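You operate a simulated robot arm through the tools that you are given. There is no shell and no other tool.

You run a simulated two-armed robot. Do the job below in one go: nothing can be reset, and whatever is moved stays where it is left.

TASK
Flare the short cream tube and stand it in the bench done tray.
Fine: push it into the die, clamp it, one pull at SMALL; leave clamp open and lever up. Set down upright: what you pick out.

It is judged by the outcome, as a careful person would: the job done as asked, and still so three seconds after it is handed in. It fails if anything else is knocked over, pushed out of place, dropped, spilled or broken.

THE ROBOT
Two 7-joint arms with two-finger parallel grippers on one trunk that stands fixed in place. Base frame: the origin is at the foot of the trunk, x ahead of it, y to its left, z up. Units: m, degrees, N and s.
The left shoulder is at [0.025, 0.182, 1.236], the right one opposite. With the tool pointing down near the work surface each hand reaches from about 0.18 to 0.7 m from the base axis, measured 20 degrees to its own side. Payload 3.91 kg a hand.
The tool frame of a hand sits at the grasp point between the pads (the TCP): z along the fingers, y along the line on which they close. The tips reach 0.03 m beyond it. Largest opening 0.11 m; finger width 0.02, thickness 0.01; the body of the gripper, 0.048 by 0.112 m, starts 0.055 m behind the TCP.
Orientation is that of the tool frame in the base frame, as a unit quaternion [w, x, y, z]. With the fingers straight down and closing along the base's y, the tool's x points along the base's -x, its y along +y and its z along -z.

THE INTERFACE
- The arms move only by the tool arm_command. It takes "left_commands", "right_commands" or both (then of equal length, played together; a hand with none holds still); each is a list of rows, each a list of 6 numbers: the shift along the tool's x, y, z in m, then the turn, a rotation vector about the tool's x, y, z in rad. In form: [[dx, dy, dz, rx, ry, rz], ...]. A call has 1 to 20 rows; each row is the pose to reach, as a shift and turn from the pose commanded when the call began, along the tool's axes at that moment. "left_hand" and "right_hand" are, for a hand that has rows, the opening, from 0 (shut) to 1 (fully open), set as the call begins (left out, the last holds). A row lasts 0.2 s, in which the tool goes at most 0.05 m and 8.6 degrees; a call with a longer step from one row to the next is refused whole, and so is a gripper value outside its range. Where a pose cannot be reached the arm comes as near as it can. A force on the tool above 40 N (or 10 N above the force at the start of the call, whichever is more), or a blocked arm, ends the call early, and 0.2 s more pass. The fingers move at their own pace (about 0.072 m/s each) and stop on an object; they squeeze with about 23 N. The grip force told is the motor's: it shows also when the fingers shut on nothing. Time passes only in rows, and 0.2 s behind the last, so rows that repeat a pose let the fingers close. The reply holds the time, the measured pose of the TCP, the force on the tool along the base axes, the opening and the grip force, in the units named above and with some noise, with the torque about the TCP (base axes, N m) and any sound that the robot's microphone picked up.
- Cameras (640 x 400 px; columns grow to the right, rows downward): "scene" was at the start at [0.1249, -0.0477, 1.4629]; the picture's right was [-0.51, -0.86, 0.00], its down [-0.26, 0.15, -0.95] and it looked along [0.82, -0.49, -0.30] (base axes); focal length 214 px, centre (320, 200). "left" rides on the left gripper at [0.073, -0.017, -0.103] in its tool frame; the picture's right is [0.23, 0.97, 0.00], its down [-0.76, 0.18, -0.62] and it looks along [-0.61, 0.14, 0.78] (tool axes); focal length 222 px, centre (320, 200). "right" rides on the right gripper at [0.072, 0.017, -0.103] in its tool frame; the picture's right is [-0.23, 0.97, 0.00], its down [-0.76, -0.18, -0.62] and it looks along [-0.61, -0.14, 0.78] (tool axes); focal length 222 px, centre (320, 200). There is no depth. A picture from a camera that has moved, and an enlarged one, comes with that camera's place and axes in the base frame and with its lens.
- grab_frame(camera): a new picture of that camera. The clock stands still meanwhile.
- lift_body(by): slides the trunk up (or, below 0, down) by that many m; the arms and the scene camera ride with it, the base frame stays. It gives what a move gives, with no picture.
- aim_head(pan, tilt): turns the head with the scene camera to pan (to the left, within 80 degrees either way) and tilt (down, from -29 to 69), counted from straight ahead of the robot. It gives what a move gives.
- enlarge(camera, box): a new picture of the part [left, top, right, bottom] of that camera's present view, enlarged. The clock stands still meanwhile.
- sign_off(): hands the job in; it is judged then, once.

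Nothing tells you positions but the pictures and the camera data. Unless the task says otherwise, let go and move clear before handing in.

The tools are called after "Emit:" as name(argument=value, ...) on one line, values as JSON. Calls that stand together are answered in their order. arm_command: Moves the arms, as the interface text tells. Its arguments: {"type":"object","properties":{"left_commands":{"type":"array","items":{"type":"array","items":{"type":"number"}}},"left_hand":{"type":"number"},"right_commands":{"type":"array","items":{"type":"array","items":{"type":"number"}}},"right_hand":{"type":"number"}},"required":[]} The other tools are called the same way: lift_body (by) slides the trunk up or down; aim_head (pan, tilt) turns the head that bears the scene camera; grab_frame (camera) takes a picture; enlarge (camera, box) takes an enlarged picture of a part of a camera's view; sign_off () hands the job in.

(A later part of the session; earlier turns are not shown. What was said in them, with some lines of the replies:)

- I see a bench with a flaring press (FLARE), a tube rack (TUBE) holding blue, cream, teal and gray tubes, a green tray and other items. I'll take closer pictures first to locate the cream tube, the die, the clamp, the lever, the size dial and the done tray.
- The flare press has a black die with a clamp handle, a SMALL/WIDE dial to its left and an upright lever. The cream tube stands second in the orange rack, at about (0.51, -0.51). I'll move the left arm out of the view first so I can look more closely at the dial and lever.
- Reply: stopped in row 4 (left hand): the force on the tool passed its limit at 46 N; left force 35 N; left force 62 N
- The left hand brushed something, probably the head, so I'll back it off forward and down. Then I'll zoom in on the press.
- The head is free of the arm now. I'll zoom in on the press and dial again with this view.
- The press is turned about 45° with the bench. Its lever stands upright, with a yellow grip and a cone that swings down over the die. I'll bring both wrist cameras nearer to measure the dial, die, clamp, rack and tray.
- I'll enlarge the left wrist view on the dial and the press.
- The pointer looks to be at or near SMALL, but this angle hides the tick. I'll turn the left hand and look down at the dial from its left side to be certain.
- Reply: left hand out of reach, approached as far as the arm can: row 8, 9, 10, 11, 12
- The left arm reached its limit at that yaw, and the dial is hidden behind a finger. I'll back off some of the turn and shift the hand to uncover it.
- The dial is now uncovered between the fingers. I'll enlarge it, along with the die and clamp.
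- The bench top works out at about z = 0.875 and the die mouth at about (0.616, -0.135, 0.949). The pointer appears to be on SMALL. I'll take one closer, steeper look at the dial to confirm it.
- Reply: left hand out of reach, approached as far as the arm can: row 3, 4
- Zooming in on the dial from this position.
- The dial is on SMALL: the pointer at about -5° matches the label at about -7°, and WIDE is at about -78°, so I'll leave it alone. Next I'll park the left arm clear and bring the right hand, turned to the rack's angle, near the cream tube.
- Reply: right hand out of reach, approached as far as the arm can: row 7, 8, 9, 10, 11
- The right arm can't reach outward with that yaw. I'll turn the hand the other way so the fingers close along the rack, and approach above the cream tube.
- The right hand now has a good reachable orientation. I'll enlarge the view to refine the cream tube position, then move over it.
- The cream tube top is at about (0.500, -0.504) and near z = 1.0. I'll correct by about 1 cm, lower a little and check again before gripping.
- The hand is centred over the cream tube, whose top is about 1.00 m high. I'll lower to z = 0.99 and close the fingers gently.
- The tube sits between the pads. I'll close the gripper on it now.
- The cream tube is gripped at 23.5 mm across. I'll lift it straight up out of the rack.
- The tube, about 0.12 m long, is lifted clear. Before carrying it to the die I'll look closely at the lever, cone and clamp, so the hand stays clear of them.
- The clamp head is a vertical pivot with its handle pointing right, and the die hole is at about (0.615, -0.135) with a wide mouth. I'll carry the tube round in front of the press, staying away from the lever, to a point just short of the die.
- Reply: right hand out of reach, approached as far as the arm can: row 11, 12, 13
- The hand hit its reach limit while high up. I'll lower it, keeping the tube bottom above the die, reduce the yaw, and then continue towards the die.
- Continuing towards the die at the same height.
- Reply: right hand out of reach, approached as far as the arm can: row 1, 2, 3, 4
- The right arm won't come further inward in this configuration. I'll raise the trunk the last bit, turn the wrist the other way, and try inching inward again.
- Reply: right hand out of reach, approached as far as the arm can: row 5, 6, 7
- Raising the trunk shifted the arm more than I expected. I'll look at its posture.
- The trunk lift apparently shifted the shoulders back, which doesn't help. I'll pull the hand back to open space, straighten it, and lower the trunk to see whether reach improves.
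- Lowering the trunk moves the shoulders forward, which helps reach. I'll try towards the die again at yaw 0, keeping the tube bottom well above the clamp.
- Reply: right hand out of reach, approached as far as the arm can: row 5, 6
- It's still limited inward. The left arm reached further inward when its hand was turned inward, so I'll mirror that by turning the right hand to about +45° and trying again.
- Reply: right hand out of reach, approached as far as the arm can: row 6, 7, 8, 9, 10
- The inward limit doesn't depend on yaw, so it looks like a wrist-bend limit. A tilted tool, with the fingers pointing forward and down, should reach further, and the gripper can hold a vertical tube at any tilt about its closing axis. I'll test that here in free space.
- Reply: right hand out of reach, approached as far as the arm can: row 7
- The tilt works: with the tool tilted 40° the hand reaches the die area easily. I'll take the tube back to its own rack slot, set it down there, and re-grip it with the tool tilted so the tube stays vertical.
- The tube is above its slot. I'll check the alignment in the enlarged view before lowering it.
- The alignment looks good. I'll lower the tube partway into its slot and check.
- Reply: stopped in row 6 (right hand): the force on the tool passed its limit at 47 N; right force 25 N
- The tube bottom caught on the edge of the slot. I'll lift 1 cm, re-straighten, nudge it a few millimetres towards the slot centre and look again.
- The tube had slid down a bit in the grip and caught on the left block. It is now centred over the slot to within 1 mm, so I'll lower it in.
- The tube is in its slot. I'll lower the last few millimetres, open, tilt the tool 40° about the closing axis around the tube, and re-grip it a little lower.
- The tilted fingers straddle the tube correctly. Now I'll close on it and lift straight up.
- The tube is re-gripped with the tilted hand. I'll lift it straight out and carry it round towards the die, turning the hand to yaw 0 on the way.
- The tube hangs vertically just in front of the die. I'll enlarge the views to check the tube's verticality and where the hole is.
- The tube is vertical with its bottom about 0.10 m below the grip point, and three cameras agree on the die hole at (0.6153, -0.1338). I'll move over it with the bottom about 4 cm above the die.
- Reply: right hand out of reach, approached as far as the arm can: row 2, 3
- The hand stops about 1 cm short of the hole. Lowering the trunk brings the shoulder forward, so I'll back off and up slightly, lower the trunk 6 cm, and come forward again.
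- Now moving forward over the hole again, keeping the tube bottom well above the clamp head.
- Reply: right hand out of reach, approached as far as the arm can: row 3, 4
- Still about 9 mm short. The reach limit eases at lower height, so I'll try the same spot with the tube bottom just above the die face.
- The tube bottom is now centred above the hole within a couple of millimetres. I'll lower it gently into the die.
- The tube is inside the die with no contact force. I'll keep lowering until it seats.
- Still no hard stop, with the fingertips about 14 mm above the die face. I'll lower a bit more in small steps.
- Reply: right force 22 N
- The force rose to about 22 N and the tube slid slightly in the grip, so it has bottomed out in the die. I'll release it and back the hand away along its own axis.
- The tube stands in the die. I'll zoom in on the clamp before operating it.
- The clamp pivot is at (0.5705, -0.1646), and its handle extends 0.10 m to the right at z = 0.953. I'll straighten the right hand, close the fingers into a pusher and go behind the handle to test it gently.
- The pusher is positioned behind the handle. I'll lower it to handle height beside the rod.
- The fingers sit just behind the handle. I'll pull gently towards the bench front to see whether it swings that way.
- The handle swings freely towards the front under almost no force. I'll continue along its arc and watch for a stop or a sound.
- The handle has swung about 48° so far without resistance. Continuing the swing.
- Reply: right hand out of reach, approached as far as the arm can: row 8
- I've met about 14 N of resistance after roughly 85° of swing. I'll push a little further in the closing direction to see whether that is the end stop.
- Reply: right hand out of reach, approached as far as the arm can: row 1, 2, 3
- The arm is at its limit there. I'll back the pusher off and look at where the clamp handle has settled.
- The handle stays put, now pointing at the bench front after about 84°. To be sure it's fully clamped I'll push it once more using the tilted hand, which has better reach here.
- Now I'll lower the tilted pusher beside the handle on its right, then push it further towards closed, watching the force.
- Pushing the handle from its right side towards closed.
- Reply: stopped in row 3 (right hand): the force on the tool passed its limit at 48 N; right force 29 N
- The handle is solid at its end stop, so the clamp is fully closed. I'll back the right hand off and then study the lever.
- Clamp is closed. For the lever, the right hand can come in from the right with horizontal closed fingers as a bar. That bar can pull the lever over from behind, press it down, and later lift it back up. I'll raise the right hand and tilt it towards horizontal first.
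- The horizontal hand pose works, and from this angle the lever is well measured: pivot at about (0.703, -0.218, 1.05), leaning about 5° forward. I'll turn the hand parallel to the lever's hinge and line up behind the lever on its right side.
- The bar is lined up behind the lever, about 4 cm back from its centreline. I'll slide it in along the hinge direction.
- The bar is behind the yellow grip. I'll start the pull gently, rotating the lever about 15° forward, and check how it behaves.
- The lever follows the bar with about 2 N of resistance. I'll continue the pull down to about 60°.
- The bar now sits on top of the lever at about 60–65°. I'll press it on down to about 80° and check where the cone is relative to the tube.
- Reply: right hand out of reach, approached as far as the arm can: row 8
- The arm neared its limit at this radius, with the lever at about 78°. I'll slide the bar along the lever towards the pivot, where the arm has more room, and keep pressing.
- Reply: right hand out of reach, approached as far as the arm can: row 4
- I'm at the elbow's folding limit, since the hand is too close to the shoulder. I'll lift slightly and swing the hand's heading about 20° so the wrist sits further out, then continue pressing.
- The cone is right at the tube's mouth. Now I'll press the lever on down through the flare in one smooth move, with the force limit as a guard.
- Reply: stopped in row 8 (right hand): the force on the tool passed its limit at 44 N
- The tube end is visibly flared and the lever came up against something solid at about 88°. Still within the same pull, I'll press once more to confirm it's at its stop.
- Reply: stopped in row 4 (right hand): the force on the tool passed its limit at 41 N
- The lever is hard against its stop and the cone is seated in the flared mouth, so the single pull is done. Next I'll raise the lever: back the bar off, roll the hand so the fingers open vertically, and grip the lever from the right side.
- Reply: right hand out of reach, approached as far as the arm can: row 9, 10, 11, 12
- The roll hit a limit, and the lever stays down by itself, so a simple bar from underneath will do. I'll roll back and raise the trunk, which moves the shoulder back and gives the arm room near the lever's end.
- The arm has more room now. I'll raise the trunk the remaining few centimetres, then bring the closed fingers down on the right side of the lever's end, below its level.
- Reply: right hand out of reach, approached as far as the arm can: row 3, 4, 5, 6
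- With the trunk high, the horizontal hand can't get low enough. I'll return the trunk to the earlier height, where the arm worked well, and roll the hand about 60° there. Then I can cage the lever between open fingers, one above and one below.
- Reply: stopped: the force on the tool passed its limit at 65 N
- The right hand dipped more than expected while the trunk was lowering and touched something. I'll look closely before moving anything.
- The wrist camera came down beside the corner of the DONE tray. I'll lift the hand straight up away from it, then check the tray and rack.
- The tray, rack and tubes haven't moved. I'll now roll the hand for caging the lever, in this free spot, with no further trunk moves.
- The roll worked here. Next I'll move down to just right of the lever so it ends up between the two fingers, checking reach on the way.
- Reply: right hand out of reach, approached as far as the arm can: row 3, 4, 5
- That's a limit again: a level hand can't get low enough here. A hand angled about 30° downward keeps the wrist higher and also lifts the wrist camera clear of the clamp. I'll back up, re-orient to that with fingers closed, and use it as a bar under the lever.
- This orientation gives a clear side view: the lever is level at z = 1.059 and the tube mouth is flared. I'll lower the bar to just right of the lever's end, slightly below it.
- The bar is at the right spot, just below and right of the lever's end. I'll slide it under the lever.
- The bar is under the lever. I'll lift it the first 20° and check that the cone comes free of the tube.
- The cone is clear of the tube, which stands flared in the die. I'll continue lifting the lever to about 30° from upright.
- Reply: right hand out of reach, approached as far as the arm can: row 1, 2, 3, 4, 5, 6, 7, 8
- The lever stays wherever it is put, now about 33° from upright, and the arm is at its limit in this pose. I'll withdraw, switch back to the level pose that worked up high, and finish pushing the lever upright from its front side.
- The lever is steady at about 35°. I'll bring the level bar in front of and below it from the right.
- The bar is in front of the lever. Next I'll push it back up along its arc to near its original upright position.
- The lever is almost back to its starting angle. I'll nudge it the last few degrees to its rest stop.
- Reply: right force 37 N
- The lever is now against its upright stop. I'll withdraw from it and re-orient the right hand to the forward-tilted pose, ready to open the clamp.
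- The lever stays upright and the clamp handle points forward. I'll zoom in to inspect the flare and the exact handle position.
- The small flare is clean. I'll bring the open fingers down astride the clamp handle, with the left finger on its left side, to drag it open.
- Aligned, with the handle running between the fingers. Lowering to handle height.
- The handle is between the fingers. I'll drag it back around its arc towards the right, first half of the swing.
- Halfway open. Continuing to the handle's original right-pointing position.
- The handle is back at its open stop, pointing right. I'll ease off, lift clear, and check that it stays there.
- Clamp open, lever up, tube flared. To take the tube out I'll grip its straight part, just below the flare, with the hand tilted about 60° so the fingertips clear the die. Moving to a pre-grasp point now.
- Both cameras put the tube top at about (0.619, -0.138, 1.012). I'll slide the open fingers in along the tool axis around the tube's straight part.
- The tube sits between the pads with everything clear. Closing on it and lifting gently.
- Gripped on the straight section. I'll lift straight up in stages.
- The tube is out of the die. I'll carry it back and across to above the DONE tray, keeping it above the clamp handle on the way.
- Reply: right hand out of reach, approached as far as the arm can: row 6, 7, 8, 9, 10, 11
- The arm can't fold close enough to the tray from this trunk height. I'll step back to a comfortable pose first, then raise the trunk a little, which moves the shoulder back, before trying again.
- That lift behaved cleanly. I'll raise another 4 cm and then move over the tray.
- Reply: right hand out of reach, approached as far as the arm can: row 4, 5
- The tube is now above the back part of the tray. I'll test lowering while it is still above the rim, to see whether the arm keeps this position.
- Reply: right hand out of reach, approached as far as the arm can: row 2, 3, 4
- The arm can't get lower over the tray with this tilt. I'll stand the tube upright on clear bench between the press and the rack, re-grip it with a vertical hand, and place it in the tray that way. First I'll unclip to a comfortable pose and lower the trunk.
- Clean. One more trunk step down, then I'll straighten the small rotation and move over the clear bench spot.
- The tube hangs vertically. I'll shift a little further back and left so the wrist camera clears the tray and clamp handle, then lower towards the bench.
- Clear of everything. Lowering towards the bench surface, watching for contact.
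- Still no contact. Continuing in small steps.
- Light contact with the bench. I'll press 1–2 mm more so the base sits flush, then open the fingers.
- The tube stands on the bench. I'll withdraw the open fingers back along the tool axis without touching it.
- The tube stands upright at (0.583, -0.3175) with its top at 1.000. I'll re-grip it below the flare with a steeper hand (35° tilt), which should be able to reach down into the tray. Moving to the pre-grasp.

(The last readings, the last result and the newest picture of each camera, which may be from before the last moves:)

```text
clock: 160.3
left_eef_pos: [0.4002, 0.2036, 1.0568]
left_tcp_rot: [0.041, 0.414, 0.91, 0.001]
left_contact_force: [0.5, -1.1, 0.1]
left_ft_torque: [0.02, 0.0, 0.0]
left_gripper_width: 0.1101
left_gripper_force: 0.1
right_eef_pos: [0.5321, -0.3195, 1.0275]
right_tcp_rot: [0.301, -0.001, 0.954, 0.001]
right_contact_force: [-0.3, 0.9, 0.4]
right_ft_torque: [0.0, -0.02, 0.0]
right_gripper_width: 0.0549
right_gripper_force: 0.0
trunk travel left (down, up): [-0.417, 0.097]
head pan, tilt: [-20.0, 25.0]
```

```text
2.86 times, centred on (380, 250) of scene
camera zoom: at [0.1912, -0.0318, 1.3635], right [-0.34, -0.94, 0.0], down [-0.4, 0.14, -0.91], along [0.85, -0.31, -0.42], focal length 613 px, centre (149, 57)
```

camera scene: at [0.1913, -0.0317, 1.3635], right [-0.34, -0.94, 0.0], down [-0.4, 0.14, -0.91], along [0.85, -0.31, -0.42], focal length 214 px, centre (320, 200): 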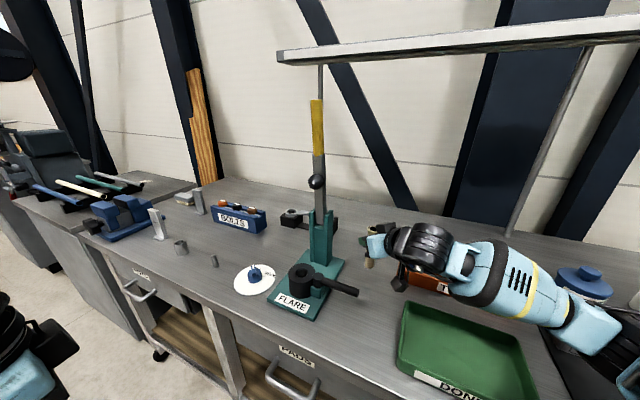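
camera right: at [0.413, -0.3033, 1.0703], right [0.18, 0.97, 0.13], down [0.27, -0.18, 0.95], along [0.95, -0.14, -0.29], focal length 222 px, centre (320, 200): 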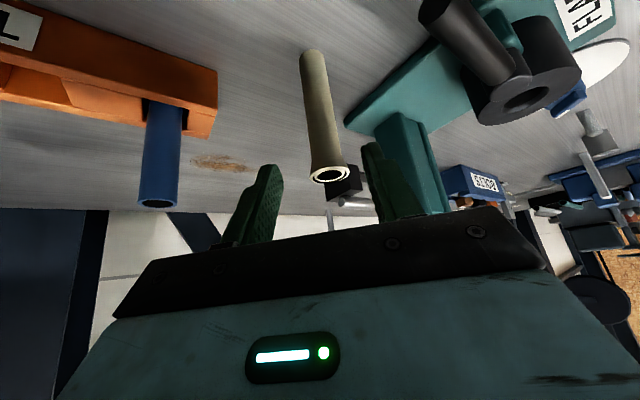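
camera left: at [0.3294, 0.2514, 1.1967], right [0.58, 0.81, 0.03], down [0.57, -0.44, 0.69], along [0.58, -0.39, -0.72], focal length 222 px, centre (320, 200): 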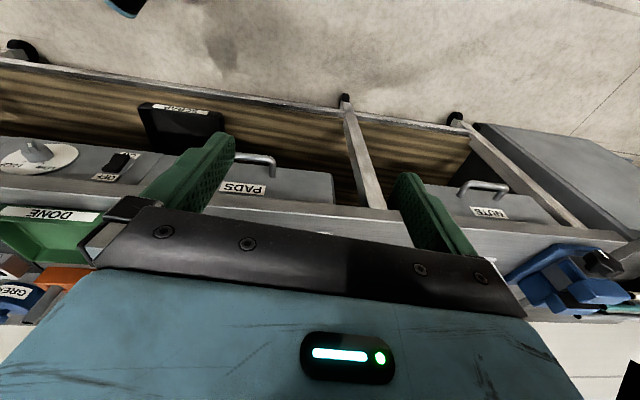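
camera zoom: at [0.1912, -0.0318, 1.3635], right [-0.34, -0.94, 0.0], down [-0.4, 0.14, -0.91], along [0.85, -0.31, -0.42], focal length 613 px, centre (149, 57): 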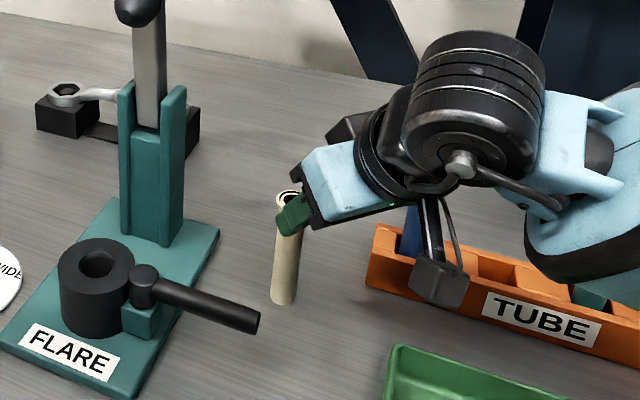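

Lined up. Sliding the open fingers down along the tool axis around the tube.

Emit:
arm_command(right_commands=[[0.0008, 0.0025, 0.025, 0, 0, 0], [0.0012, 0.0025, 0.05, 0, 0, 0], [0.0016, 0.0025, 0.073, 0, 0, 0], [0.0016, 0.0025, 0.0911, 0, 0, 0], [0.0016, 0.0025, 0.0911, 0, 0, 0]])

Emit:
grab_frame(camera="right")

Emit:
enlarge(camera="scene", box=[300, 180, 460, 320])

```text
clock: 161.5
left_eef_pos: [0.4014, 0.2042, 1.057]
left_tcp_rot: [0.042, 0.415, 0.909, 0.002]
left_contact_force: [-0.6, -0.6, -0.3]
left_ft_torque: [0.01, -0.03, 0.04]
left_gripper_width: 0.1101
left_gripper_force: 0.1
right_eef_pos: [0.5814, -0.3172, 0.9514]
right_tcp_rot: [0.302, 0.001, 0.953, 0.0]
right_contact_force: [0.1, 0.2, -0.2]
right_ft_torque: [0.0, -0.01, -0.03]
right_gripper_width: 0.055
right_gripper_force: 0.0
trunk travel left (down, up): [-0.417, 0.097]
head pan, tilt: [-20.0, 25.0]
```

```text
taken
camera right: at [0.4622, -0.3007, 0.9951], right [0.18, 0.97, 0.13], down [0.27, -0.18, 0.95], along [0.95, -0.14, -0.29], focal length 222 px, centre (320, 200)
```

right: 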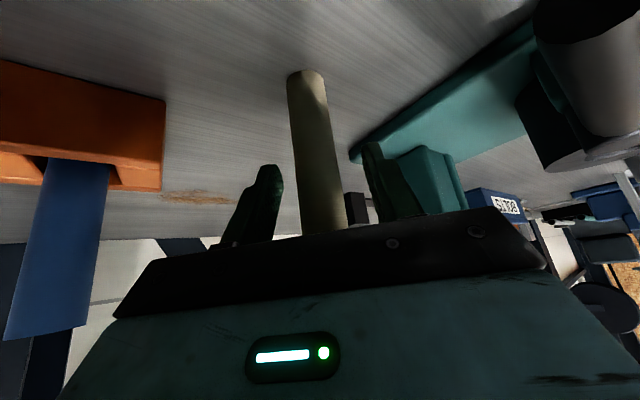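

```text
2.86 times, centred on (380, 250) of scene
camera zoom: at [0.1914, -0.0317, 1.3635], right [-0.34, -0.94, 0.0], down [-0.4, 0.14, -0.91], along [0.85, -0.31, -0.42], focal length 613 px, centre (149, 57)
```

zoom: 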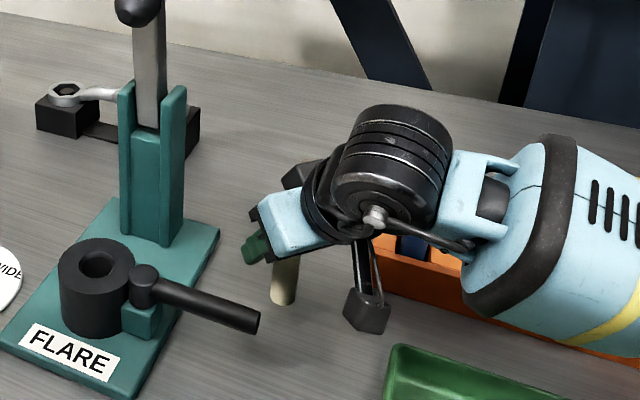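

The fingers are around the tube below the flare. Closing and lifting.

Emit:
arm_command(right_commands=[[0, 0, 0, 0, 0, 0], [0, 0, 0, 0, 0, 0], [0, 0, 0, 0, 0, 0], [0, 0, 0, 0, 0, 0]], right_hand=0.0)

Emit:
arm_command(right_commands=[[-0.0115, 0, -0.0164, 0, 0, 0], [-0.0287, 0, -0.041, 0, 0, 0], [-0.0459, 0, -0.0656, 0, 0, 0], [-0.0631, 0, -0.0902, 0, 0, 0]])

Emit:
grab_frame(camera="right")

Emit:
enlarge(camera="scene", box=[300, 160, 500, 320])

```text
clock: 162.5
left_eef_pos: [0.4012, 0.2042, 1.0556]
left_tcp_rot: [0.042, 0.414, 0.909, 0.002]
left_contact_force: [0.4, 0.4, -1.2]
left_ft_torque: [0.03, -0.03, 0.02]
left_gripper_width: 0.1101
left_gripper_force: 0.0
right_eef_pos: [0.582, -0.317, 0.9517]
right_tcp_rot: [0.301, 0.0, 0.953, 0.001]
right_contact_force: [0.0, 0.5, -0.3]
right_ft_torque: [-0.01, 0.02, 0.0]
right_gripper_width: 0.0241
right_gripper_force: 22.7
trunk travel left (down, up): [-0.417, 0.097]
head pan, tilt: [-20.0, 25.0]
```

```text
clock: 163.5
left_eef_pos: [0.4008, 0.2035, 1.057]
left_tcp_rot: [0.042, 0.414, 0.909, 0.002]
left_contact_force: [0.4, 0.7, -1.4]
left_ft_torque: [-0.02, 0.0, 0.03]
left_gripper_width: 0.1101
left_gripper_force: 0.0
right_eef_pos: [0.5816, -0.3174, 1.0619]
right_tcp_rot: [0.301, 0.0, 0.954, 0.001]
right_contact_force: [-0.3, -1.1, -0.2]
right_ft_torque: [0.01, -0.01, -0.03]
right_gripper_width: 0.024
right_gripper_force: 23.2
trunk travel left (down, up): [-0.417, 0.097]
head pan, tilt: [-20.0, 25.0]
```

```text
taken
camera right: at [0.4607, -0.3008, 1.1065], right [0.18, 0.97, 0.13], down [0.27, -0.18, 0.95], along [0.95, -0.14, -0.29], focal length 222 px, centre (320, 200)
```

right: 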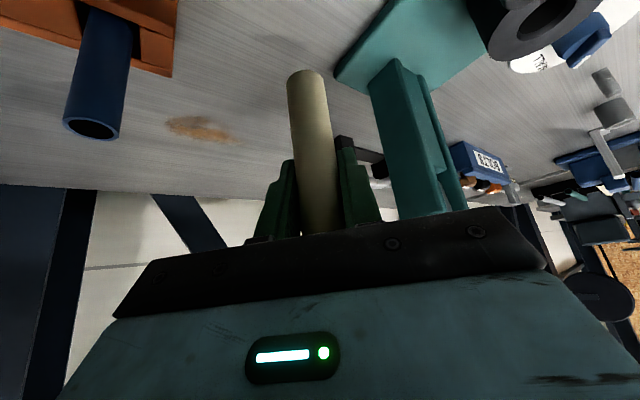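

```text
2.50 times, centred on (400, 240) of scene
camera zoom: at [0.1915, -0.0315, 1.3635], right [-0.34, -0.94, 0.0], down [-0.4, 0.14, -0.91], along [0.85, -0.31, -0.42], focal length 536 px, centre (120, 100)
```

zoom: 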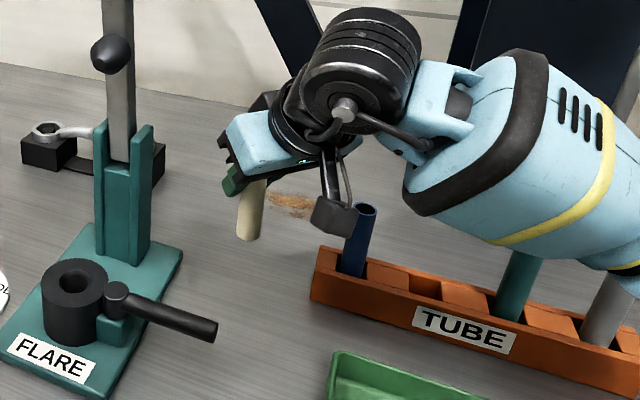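

Gripped and lifted with the tube vertical. I'll carry it over the DONE tray.

Emit:
arm_command(right_commands=[[0.0255, -0.0109, -0.0179, 0, 0, 0], [0.051, -0.0219, -0.0357, 0, 0, 0], [0.0765, -0.0328, -0.0536, 0, 0, 0], [0.102, -0.0437, -0.0714, 0, 0, 0], [0.1275, -0.0547, -0.0893, 0, 0, 0], [0.1448, -0.062, -0.1014, 0, 0, 0], [0.1448, -0.062, -0.1014, 0, 0, 0]])

Emit:
grab_frame(camera="right")

Emit:
enlarge(camera="scene", box=[360, 200, 580, 400])

```text
clock: 165.1
left_eef_pos: [0.4012, 0.2041, 1.056]
left_tcp_rot: [0.043, 0.414, 0.909, 0.002]
left_contact_force: [0.3, 0.1, 0.0]
left_ft_torque: [0.02, 0.01, 0.01]
left_gripper_width: 0.1101
left_gripper_force: 0.1
right_eef_pos: [0.4031, -0.3787, 1.0606]
right_tcp_rot: [0.302, 0.0, 0.953, 0.001]
right_contact_force: [0.1, -0.4, -0.3]
right_ft_torque: [-0.03, 0.01, 0.03]
right_gripper_width: 0.0237
right_gripper_force: 23.1
trunk travel left (down, up): [-0.417, 0.097]
head pan, tilt: [-20.0, 25.0]
```

```text
taken
camera right: at [0.2842, -0.3626, 1.1036], right [0.18, 0.97, 0.13], down [0.27, -0.18, 0.95], along [0.95, -0.14, -0.29], focal length 222 px, centre (320, 200)
```

right: 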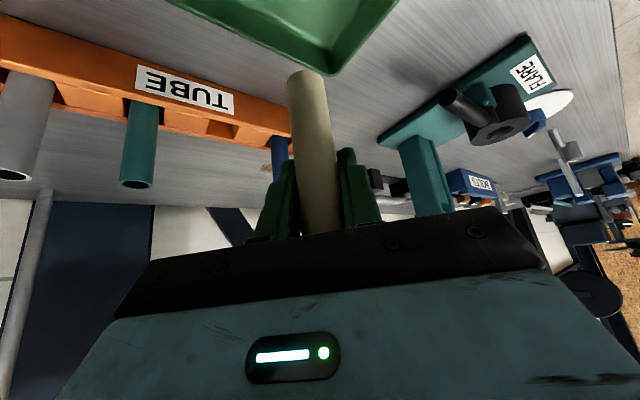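

```text
2.00 times, centred on (470, 300) of scene
camera zoom: at [0.1921, -0.032, 1.3633], right [-0.34, -0.94, 0.0], down [-0.4, 0.14, -0.91], along [0.85, -0.31, -0.42], focal length 429 px, centre (20, 0)
```

zoom: 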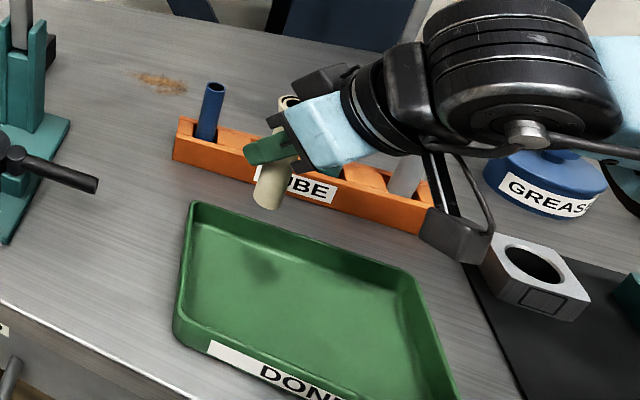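

The tube is inside the tray's outline with no reach problem. I'll shift slightly more central and lower to just above the rim.

Emit:
arm_command(right_commands=[[0.0131, 0.0009, 0.0112, 0, 0, 0], [0.0263, 0.0018, 0.0223, 0, 0, 0], [0.0394, 0.0027, 0.0335, 0, 0, 0], [0.0394, 0.0027, 0.0335, 0, 0, 0]])

Emit:
enlarge(camera="scene", box=[360, 200, 580, 400])

```text
clock: 166.1
left_eef_pos: [0.4016, 0.2043, 1.0575]
left_tcp_rot: [0.041, 0.414, 0.909, 0.002]
left_contact_force: [-0.6, -0.8, -0.2]
left_ft_torque: [-0.03, -0.03, 0.03]
left_gripper_width: 0.11
left_gripper_force: 0.1
right_eef_pos: [0.391, -0.3772, 1.0096]
right_tcp_rot: [0.301, 0.0, 0.954, 0.001]
right_contact_force: [0.3, 0.3, 0.0]
right_ft_torque: [0.01, 0.01, 0.0]
right_gripper_width: 0.0239
right_gripper_force: 22.7
trunk travel left (down, up): [-0.417, 0.097]
head pan, tilt: [-20.0, 25.0]
```

```text
2.00 times, centred on (470, 300) of scene
camera zoom: at [0.1917, -0.0319, 1.3634], right [-0.34, -0.94, 0.0], down [-0.4, 0.14, -0.91], along [0.85, -0.31, -0.42], focal length 429 px, centre (20, 0)
```

zoom: 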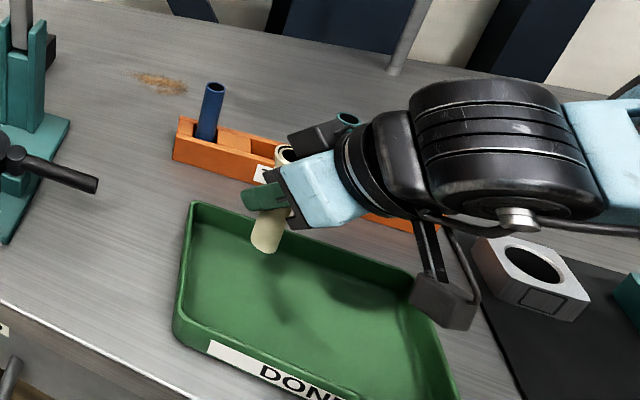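

Good. Lowering further towards the tray floor.

Emit:
arm_command(right_commands=[[0.0106, 0.0007, 0.0122, 0, 0, 0], [0.0211, 0.0013, 0.0243, 0, 0, 0], [0.0317, 0.002, 0.0365, 0, 0, 0], [0.0317, 0.002, 0.0365, 0, 0, 0]])

Emit:
enlarge(camera="scene", box=[360, 200, 580, 400])

Emit:
grab_frame(camera="right")

```text
clock: 167.1
left_eef_pos: [0.401, 0.2039, 1.0565]
left_tcp_rot: [0.041, 0.413, 0.91, 0.003]
left_contact_force: [0.3, 0.8, -0.1]
left_ft_torque: [-0.02, -0.02, -0.04]
left_gripper_width: 0.1099
left_gripper_force: 0.1
right_eef_pos: [0.3899, -0.3758, 0.9606]
right_tcp_rot: [0.301, 0.0, 0.954, 0.0]
right_contact_force: [0.0, 0.8, -0.7]
right_ft_torque: [-0.03, 0.02, -0.01]
right_gripper_width: 0.0237
right_gripper_force: 22.3
right hand out of reach, approached as far as the arm can: row 2
trunk travel left (down, up): [-0.417, 0.097]
head pan, tilt: [-20.0, 25.0]
```

```text
2.00 times, centred on (470, 300) of scene
camera zoom: at [0.1915, -0.0318, 1.3635], right [-0.34, -0.94, 0.0], down [-0.4, 0.14, -0.91], along [0.85, -0.31, -0.42], focal length 429 px, centre (20, 0)
```

zoom: 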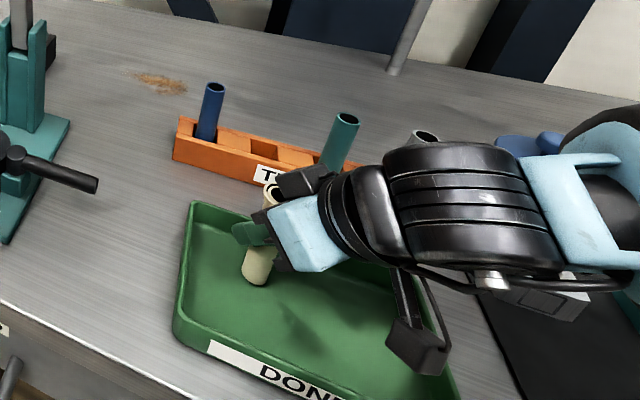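

```text
taken
camera right: at [0.2698, -0.3605, 1.005], right [0.18, 0.97, 0.13], down [0.27, -0.18, 0.95], along [0.95, -0.14, -0.29], focal length 222 px, centre (320, 200)
```

right: 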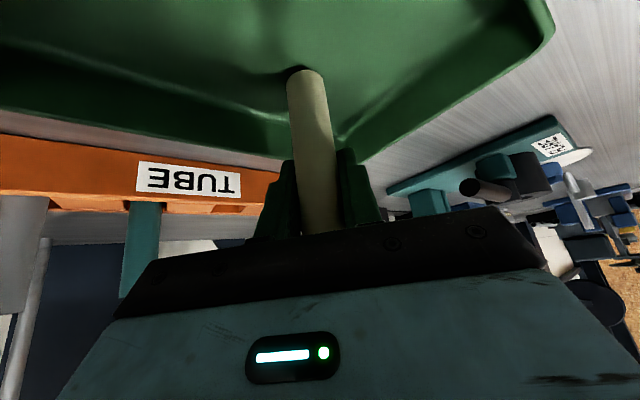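

The tube base is just above the tray floor, well inside the walls. Lowering in small steps to contact.

Emit:
arm_command(right_commands=[[0.0012, 0, 0.0016, 0, 0, 0], [0.0023, 0, 0.0033, 0, 0, 0], [0.0029, 0, 0.0041, 0, 0, 0]])

```text
clock: 167.9
left_eef_pos: [0.401, 0.2045, 1.0574]
left_tcp_rot: [0.041, 0.413, 0.91, 0.002]
left_contact_force: [-0.7, 0.0, -0.2]
left_ft_torque: [0.01, 0.01, 0.02]
left_gripper_width: 0.1102
left_gripper_force: 0.1
right_eef_pos: [0.3895, -0.3771, 0.9573]
right_tcp_rot: [0.301, -0.001, 0.954, 0.001]
right_contact_force: [-1.5, -0.1, -0.9]
right_ft_torque: [0.0, 0.0, 0.02]
right_gripper_width: 0.0239
right_gripper_force: 23.0
trunk travel left (down, up): [-0.417, 0.097]
head pan, tilt: [-20.0, 25.0]
```

Emit:
arm_command(right_commands=[[0.0006, 0, 0.0008, 0, 0, 0], [0.0012, 0, 0.0016, 0, 0, 0], [0.0017, 0, 0.0025, 0, 0, 0]])

```text
clock: 168.7
left_eef_pos: [0.4003, 0.2051, 1.0568]
left_tcp_rot: [0.042, 0.414, 0.909, 0.002]
left_contact_force: [-0.1, -0.4, 0.4]
left_ft_torque: [0.0, 0.05, -0.02]
left_gripper_width: 0.1098
left_gripper_force: 0.0
right_eef_pos: [0.3877, -0.3763, 0.9565]
right_tcp_rot: [0.304, -0.001, 0.953, 0.0]
right_contact_force: [-2.3, -1.4, 12.3]
right_ft_torque: [-0.1, 0.24, -0.02]
right_gripper_width: 0.024
right_gripper_force: 22.6
trunk travel left (down, up): [-0.417, 0.097]
head pan, tilt: [-20.0, 25.0]
```

The base is firmly on the tray floor with 12 N of contact. I'll open the fingers and check that it stands.

Emit:
arm_command(right_commands=[[0, 0, 0, 0, 0, 0], [0, 0, 0, 0, 0, 0], [0, 0, 0, 0, 0, 0]], right_hand=0.5)

Emit:
grab_frame(camera="right")

Emit:
enlarge(camera="scene", box=[360, 200, 580, 400])

```text
clock: 169.5
left_eef_pos: [0.4009, 0.2035, 1.0566]
left_tcp_rot: [0.041, 0.413, 0.91, 0.002]
left_contact_force: [-0.1, 0.0, 0.8]
left_ft_torque: [-0.01, -0.01, 0.02]
left_gripper_width: 0.11
left_gripper_force: 0.1
right_eef_pos: [0.3891, -0.376, 0.9555]
right_tcp_rot: [0.301, -0.001, 0.954, 0.002]
right_contact_force: [-0.1, -0.7, 0.2]
right_ft_torque: [-0.02, -0.02, 0.02]
right_gripper_width: 0.055
right_gripper_force: 0.1
trunk travel left (down, up): [-0.417, 0.097]
head pan, tilt: [-20.0, 25.0]
```

```text
taken
camera right: at [0.2687, -0.3601, 0.9984], right [0.18, 0.97, 0.13], down [0.27, -0.18, 0.95], along [0.95, -0.14, -0.29], focal length 222 px, centre (320, 200)
```

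right: 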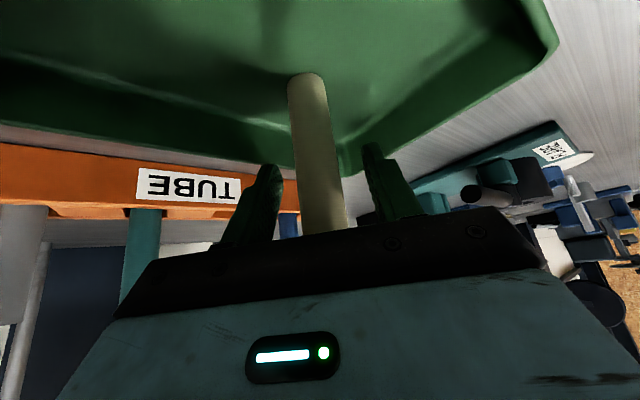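

```text
2.00 times, centred on (470, 300) of scene
camera zoom: at [0.1916, -0.0317, 1.3634], right [-0.34, -0.94, 0.0], down [-0.4, 0.14, -0.91], along [0.85, -0.31, -0.42], focal length 429 px, centre (20, 0)
```

zoom: 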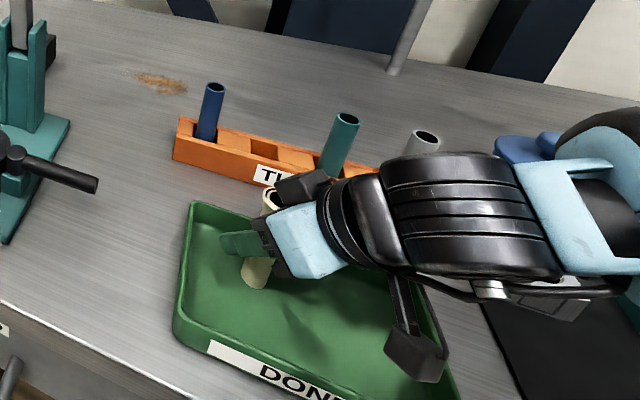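

The tube stands free between the open fingers. I'll raise the hand straight up, so the fingers pass either side of the tube, and move away.

Emit:
arm_command(right_commands=[[-0.0086, 0, -0.0123, 0, 0, 0], [-0.0201, 0, -0.0287, 0, 0, 0], [-0.0344, 0, -0.0492, 0, 0, 0], [-0.0517, 0, -0.0738, 0, 0, 0], [-0.0689, 0, -0.0984, 0, 0, 0], [-0.0861, 0, -0.123, 0, 0, 0]])

Emit:
grab_frame(camera="right")

Emit:
enlarge(camera="scene", box=[360, 200, 580, 400])

```text
clock: 170.9
left_eef_pos: [0.4009, 0.2041, 1.0565]
left_tcp_rot: [0.041, 0.414, 0.909, 0.003]
left_contact_force: [-0.6, 0.1, -0.4]
left_ft_torque: [0.04, 0.02, 0.0]
left_gripper_width: 0.11
left_gripper_force: 0.0
right_eef_pos: [0.3891, -0.3739, 1.1029]
right_tcp_rot: [0.3, -0.001, 0.954, 0.002]
right_contact_force: [-0.3, 0.6, 0.5]
right_ft_torque: [0.02, 0.01, -0.03]
right_gripper_width: 0.0553
right_gripper_force: 0.0
right hand out of reach, approached as far as the arm can: row 2, 3
trunk travel left (down, up): [-0.417, 0.097]
head pan, tilt: [-20.0, 25.0]
```

```text
taken
camera right: at [0.2698, -0.3579, 1.1468], right [0.19, 0.97, 0.13], down [0.27, -0.18, 0.95], along [0.95, -0.14, -0.29], focal length 222 px, centre (320, 200)
```

right: 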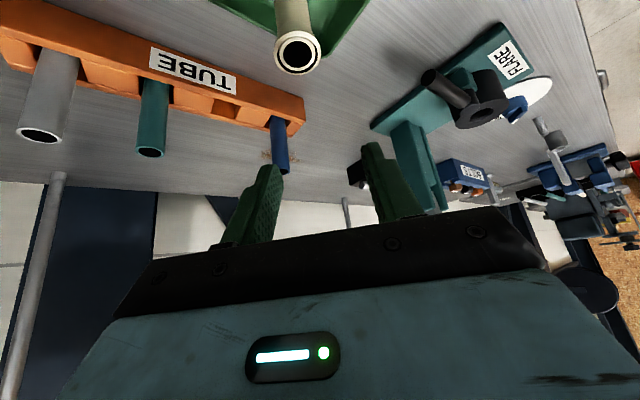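

```text
2.00 times, centred on (470, 300) of scene
camera zoom: at [0.1914, -0.0317, 1.3635], right [-0.34, -0.94, 0.0], down [-0.4, 0.14, -0.91], along [0.85, -0.31, -0.42], focal length 429 px, centre (20, 0)
```

zoom: 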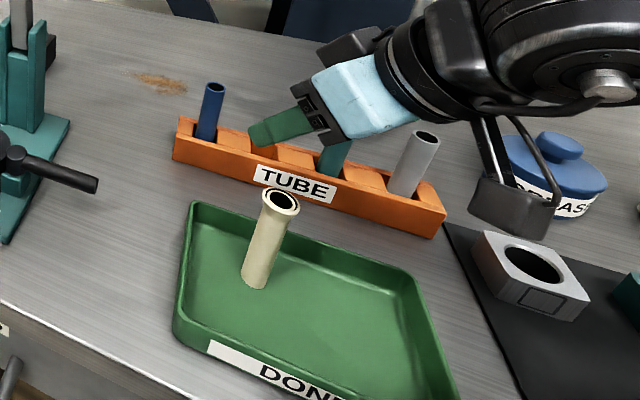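

The flared tube stands upright in the DONE tray. I'll raise the hand well clear and do a final overall check.

Emit:
arm_command(right_commands=[[-0.0164, 0.005, -0.0205, 0, 0, 0], [-0.0328, 0.01, -0.041, 0, 0, 0], [-0.0492, 0.015, -0.0615, 0, 0, 0], [-0.0656, 0.02, -0.082, 0, 0, 0], [-0.082, 0.02, -0.1025, 0, 0, 0], [-0.082, 0.02, -0.1025, 0, 0, 0]])

Emit:
aim_head(pan=-20, tilt=40)

Emit:
grab_frame(camera="scene")

Emit:
enlarge(camera="scene", box=[220, 100, 400, 280])

Emit:
enlarge(camera="scene", box=[360, 130, 640, 360])

```text
clock: 172.3
left_eef_pos: [0.4003, 0.2052, 1.0568]
left_tcp_rot: [0.041, 0.414, 0.909, 0.002]
left_contact_force: [-0.3, 0.2, 0.2]
left_ft_torque: [0.01, 0.0, 0.0]
left_gripper_width: 0.1097
left_gripper_force: 0.1
right_eef_pos: [0.3971, -0.3574, 1.2364]
right_tcp_rot: [0.301, 0.0, 0.954, 0.001]
right_contact_force: [0.3, 0.0, 0.2]
right_ft_torque: [0.0, -0.04, 0.0]
right_gripper_width: 0.0552
right_gripper_force: 0.1
trunk travel left (down, up): [-0.417, 0.097]
head pan, tilt: [-20.0, 25.0]
```

```text
clock: 173.1
left_eef_pos: [0.4004, 0.2043, 1.0564]
left_tcp_rot: [0.04, 0.414, 0.909, 0.002]
left_contact_force: [0.0, -0.4, -0.2]
left_ft_torque: [0.02, -0.01, -0.01]
left_gripper_width: 0.11
left_gripper_force: 0.0
right_eef_pos: [0.3978, -0.3563, 1.2354]
right_tcp_rot: [0.302, 0.0, 0.953, 0.001]
right_contact_force: [1.2, -0.1, -0.2]
right_ft_torque: [-0.02, 0.0, 0.04]
right_gripper_width: 0.0548
right_gripper_force: 0.0
trunk travel left (down, up): [-0.417, 0.097]
head pan, tilt: [-20.0, 40.0]
```

```text
taken
camera scene: at [0.1848, -0.0293, 1.3402], right [-0.34, -0.94, 0.0], down [-0.6, 0.22, -0.77], along [0.72, -0.26, -0.64], focal length 214 px, centre (320, 200)
```

scene: 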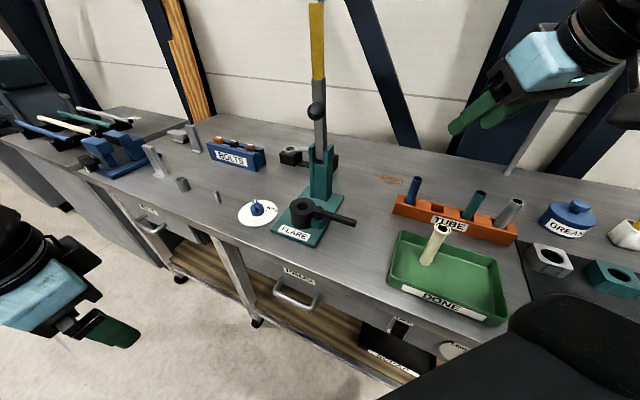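

```text
2.22 times, centred on (310, 190) of scene
camera zoom: at [0.1848, -0.0293, 1.3402], right [-0.34, -0.94, 0.0], down [-0.6, 0.22, -0.77], along [0.72, -0.26, -0.64], focal length 477 px, centre (342, 222)
```

zoom: 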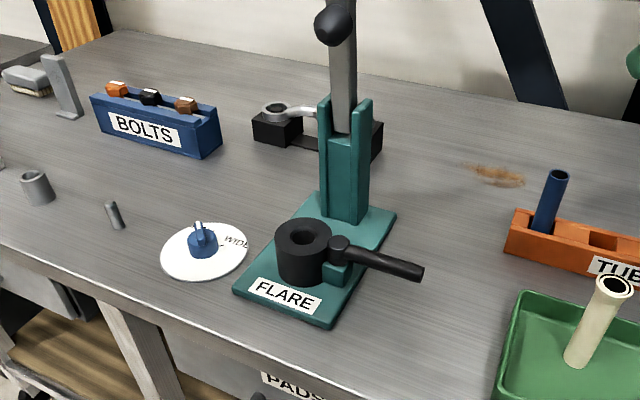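

```text
1.74 times, centred on (500, 245) of scene
camera zoom: at [0.1848, -0.0293, 1.3402], right [-0.34, -0.94, 0.0], down [-0.6, 0.22, -0.77], along [0.72, -0.26, -0.64], focal length 373 px, centre (7, 122)
```

zoom: 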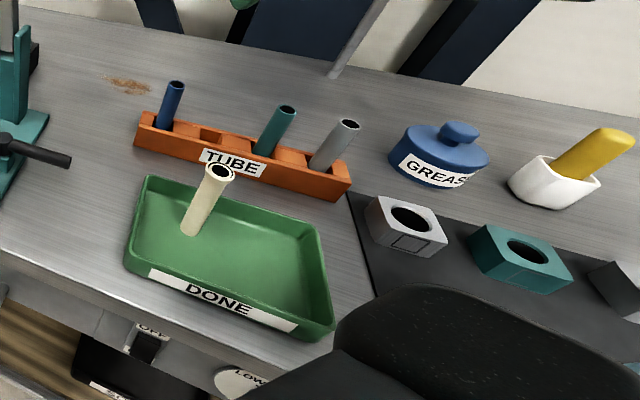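

The flared cream tube stands upright in the DONE tray. The lever is up, the clamp handle is back at open, the dial is still on SMALL, and nothing else on the bench has been disturbed. Both hands are empty and clear, so I'm handing in.

Emit:
sign_off()

```text
The job is handed in.
```

The short cream tube is flared and standing upright in the bench DONE tray. I handed the job in after a last camera check showed everything in place.

- **Flare:** I pushed the tube to the bottom of the die and clamped it. I gave it one pull, with the dial already on SMALL, and the lever came down hard on its stop. The tube mouth shows a clean, small flare.
- **Press:** the lever is back up against its upright stop, and the clamp handle is back at its open position.
- **Other objects:** while I was lowering the trunk, the right hand dipped beside the DONE tray and touched something hard enough to stop the move. The tray corners measured the same as before, and the rack and its other tubes were still standing.
- **Extra set-downs:** for reach, I put the tube back in its rack slot once before flaring. After flaring I stood it upright on clear bench once, to re-grip it.
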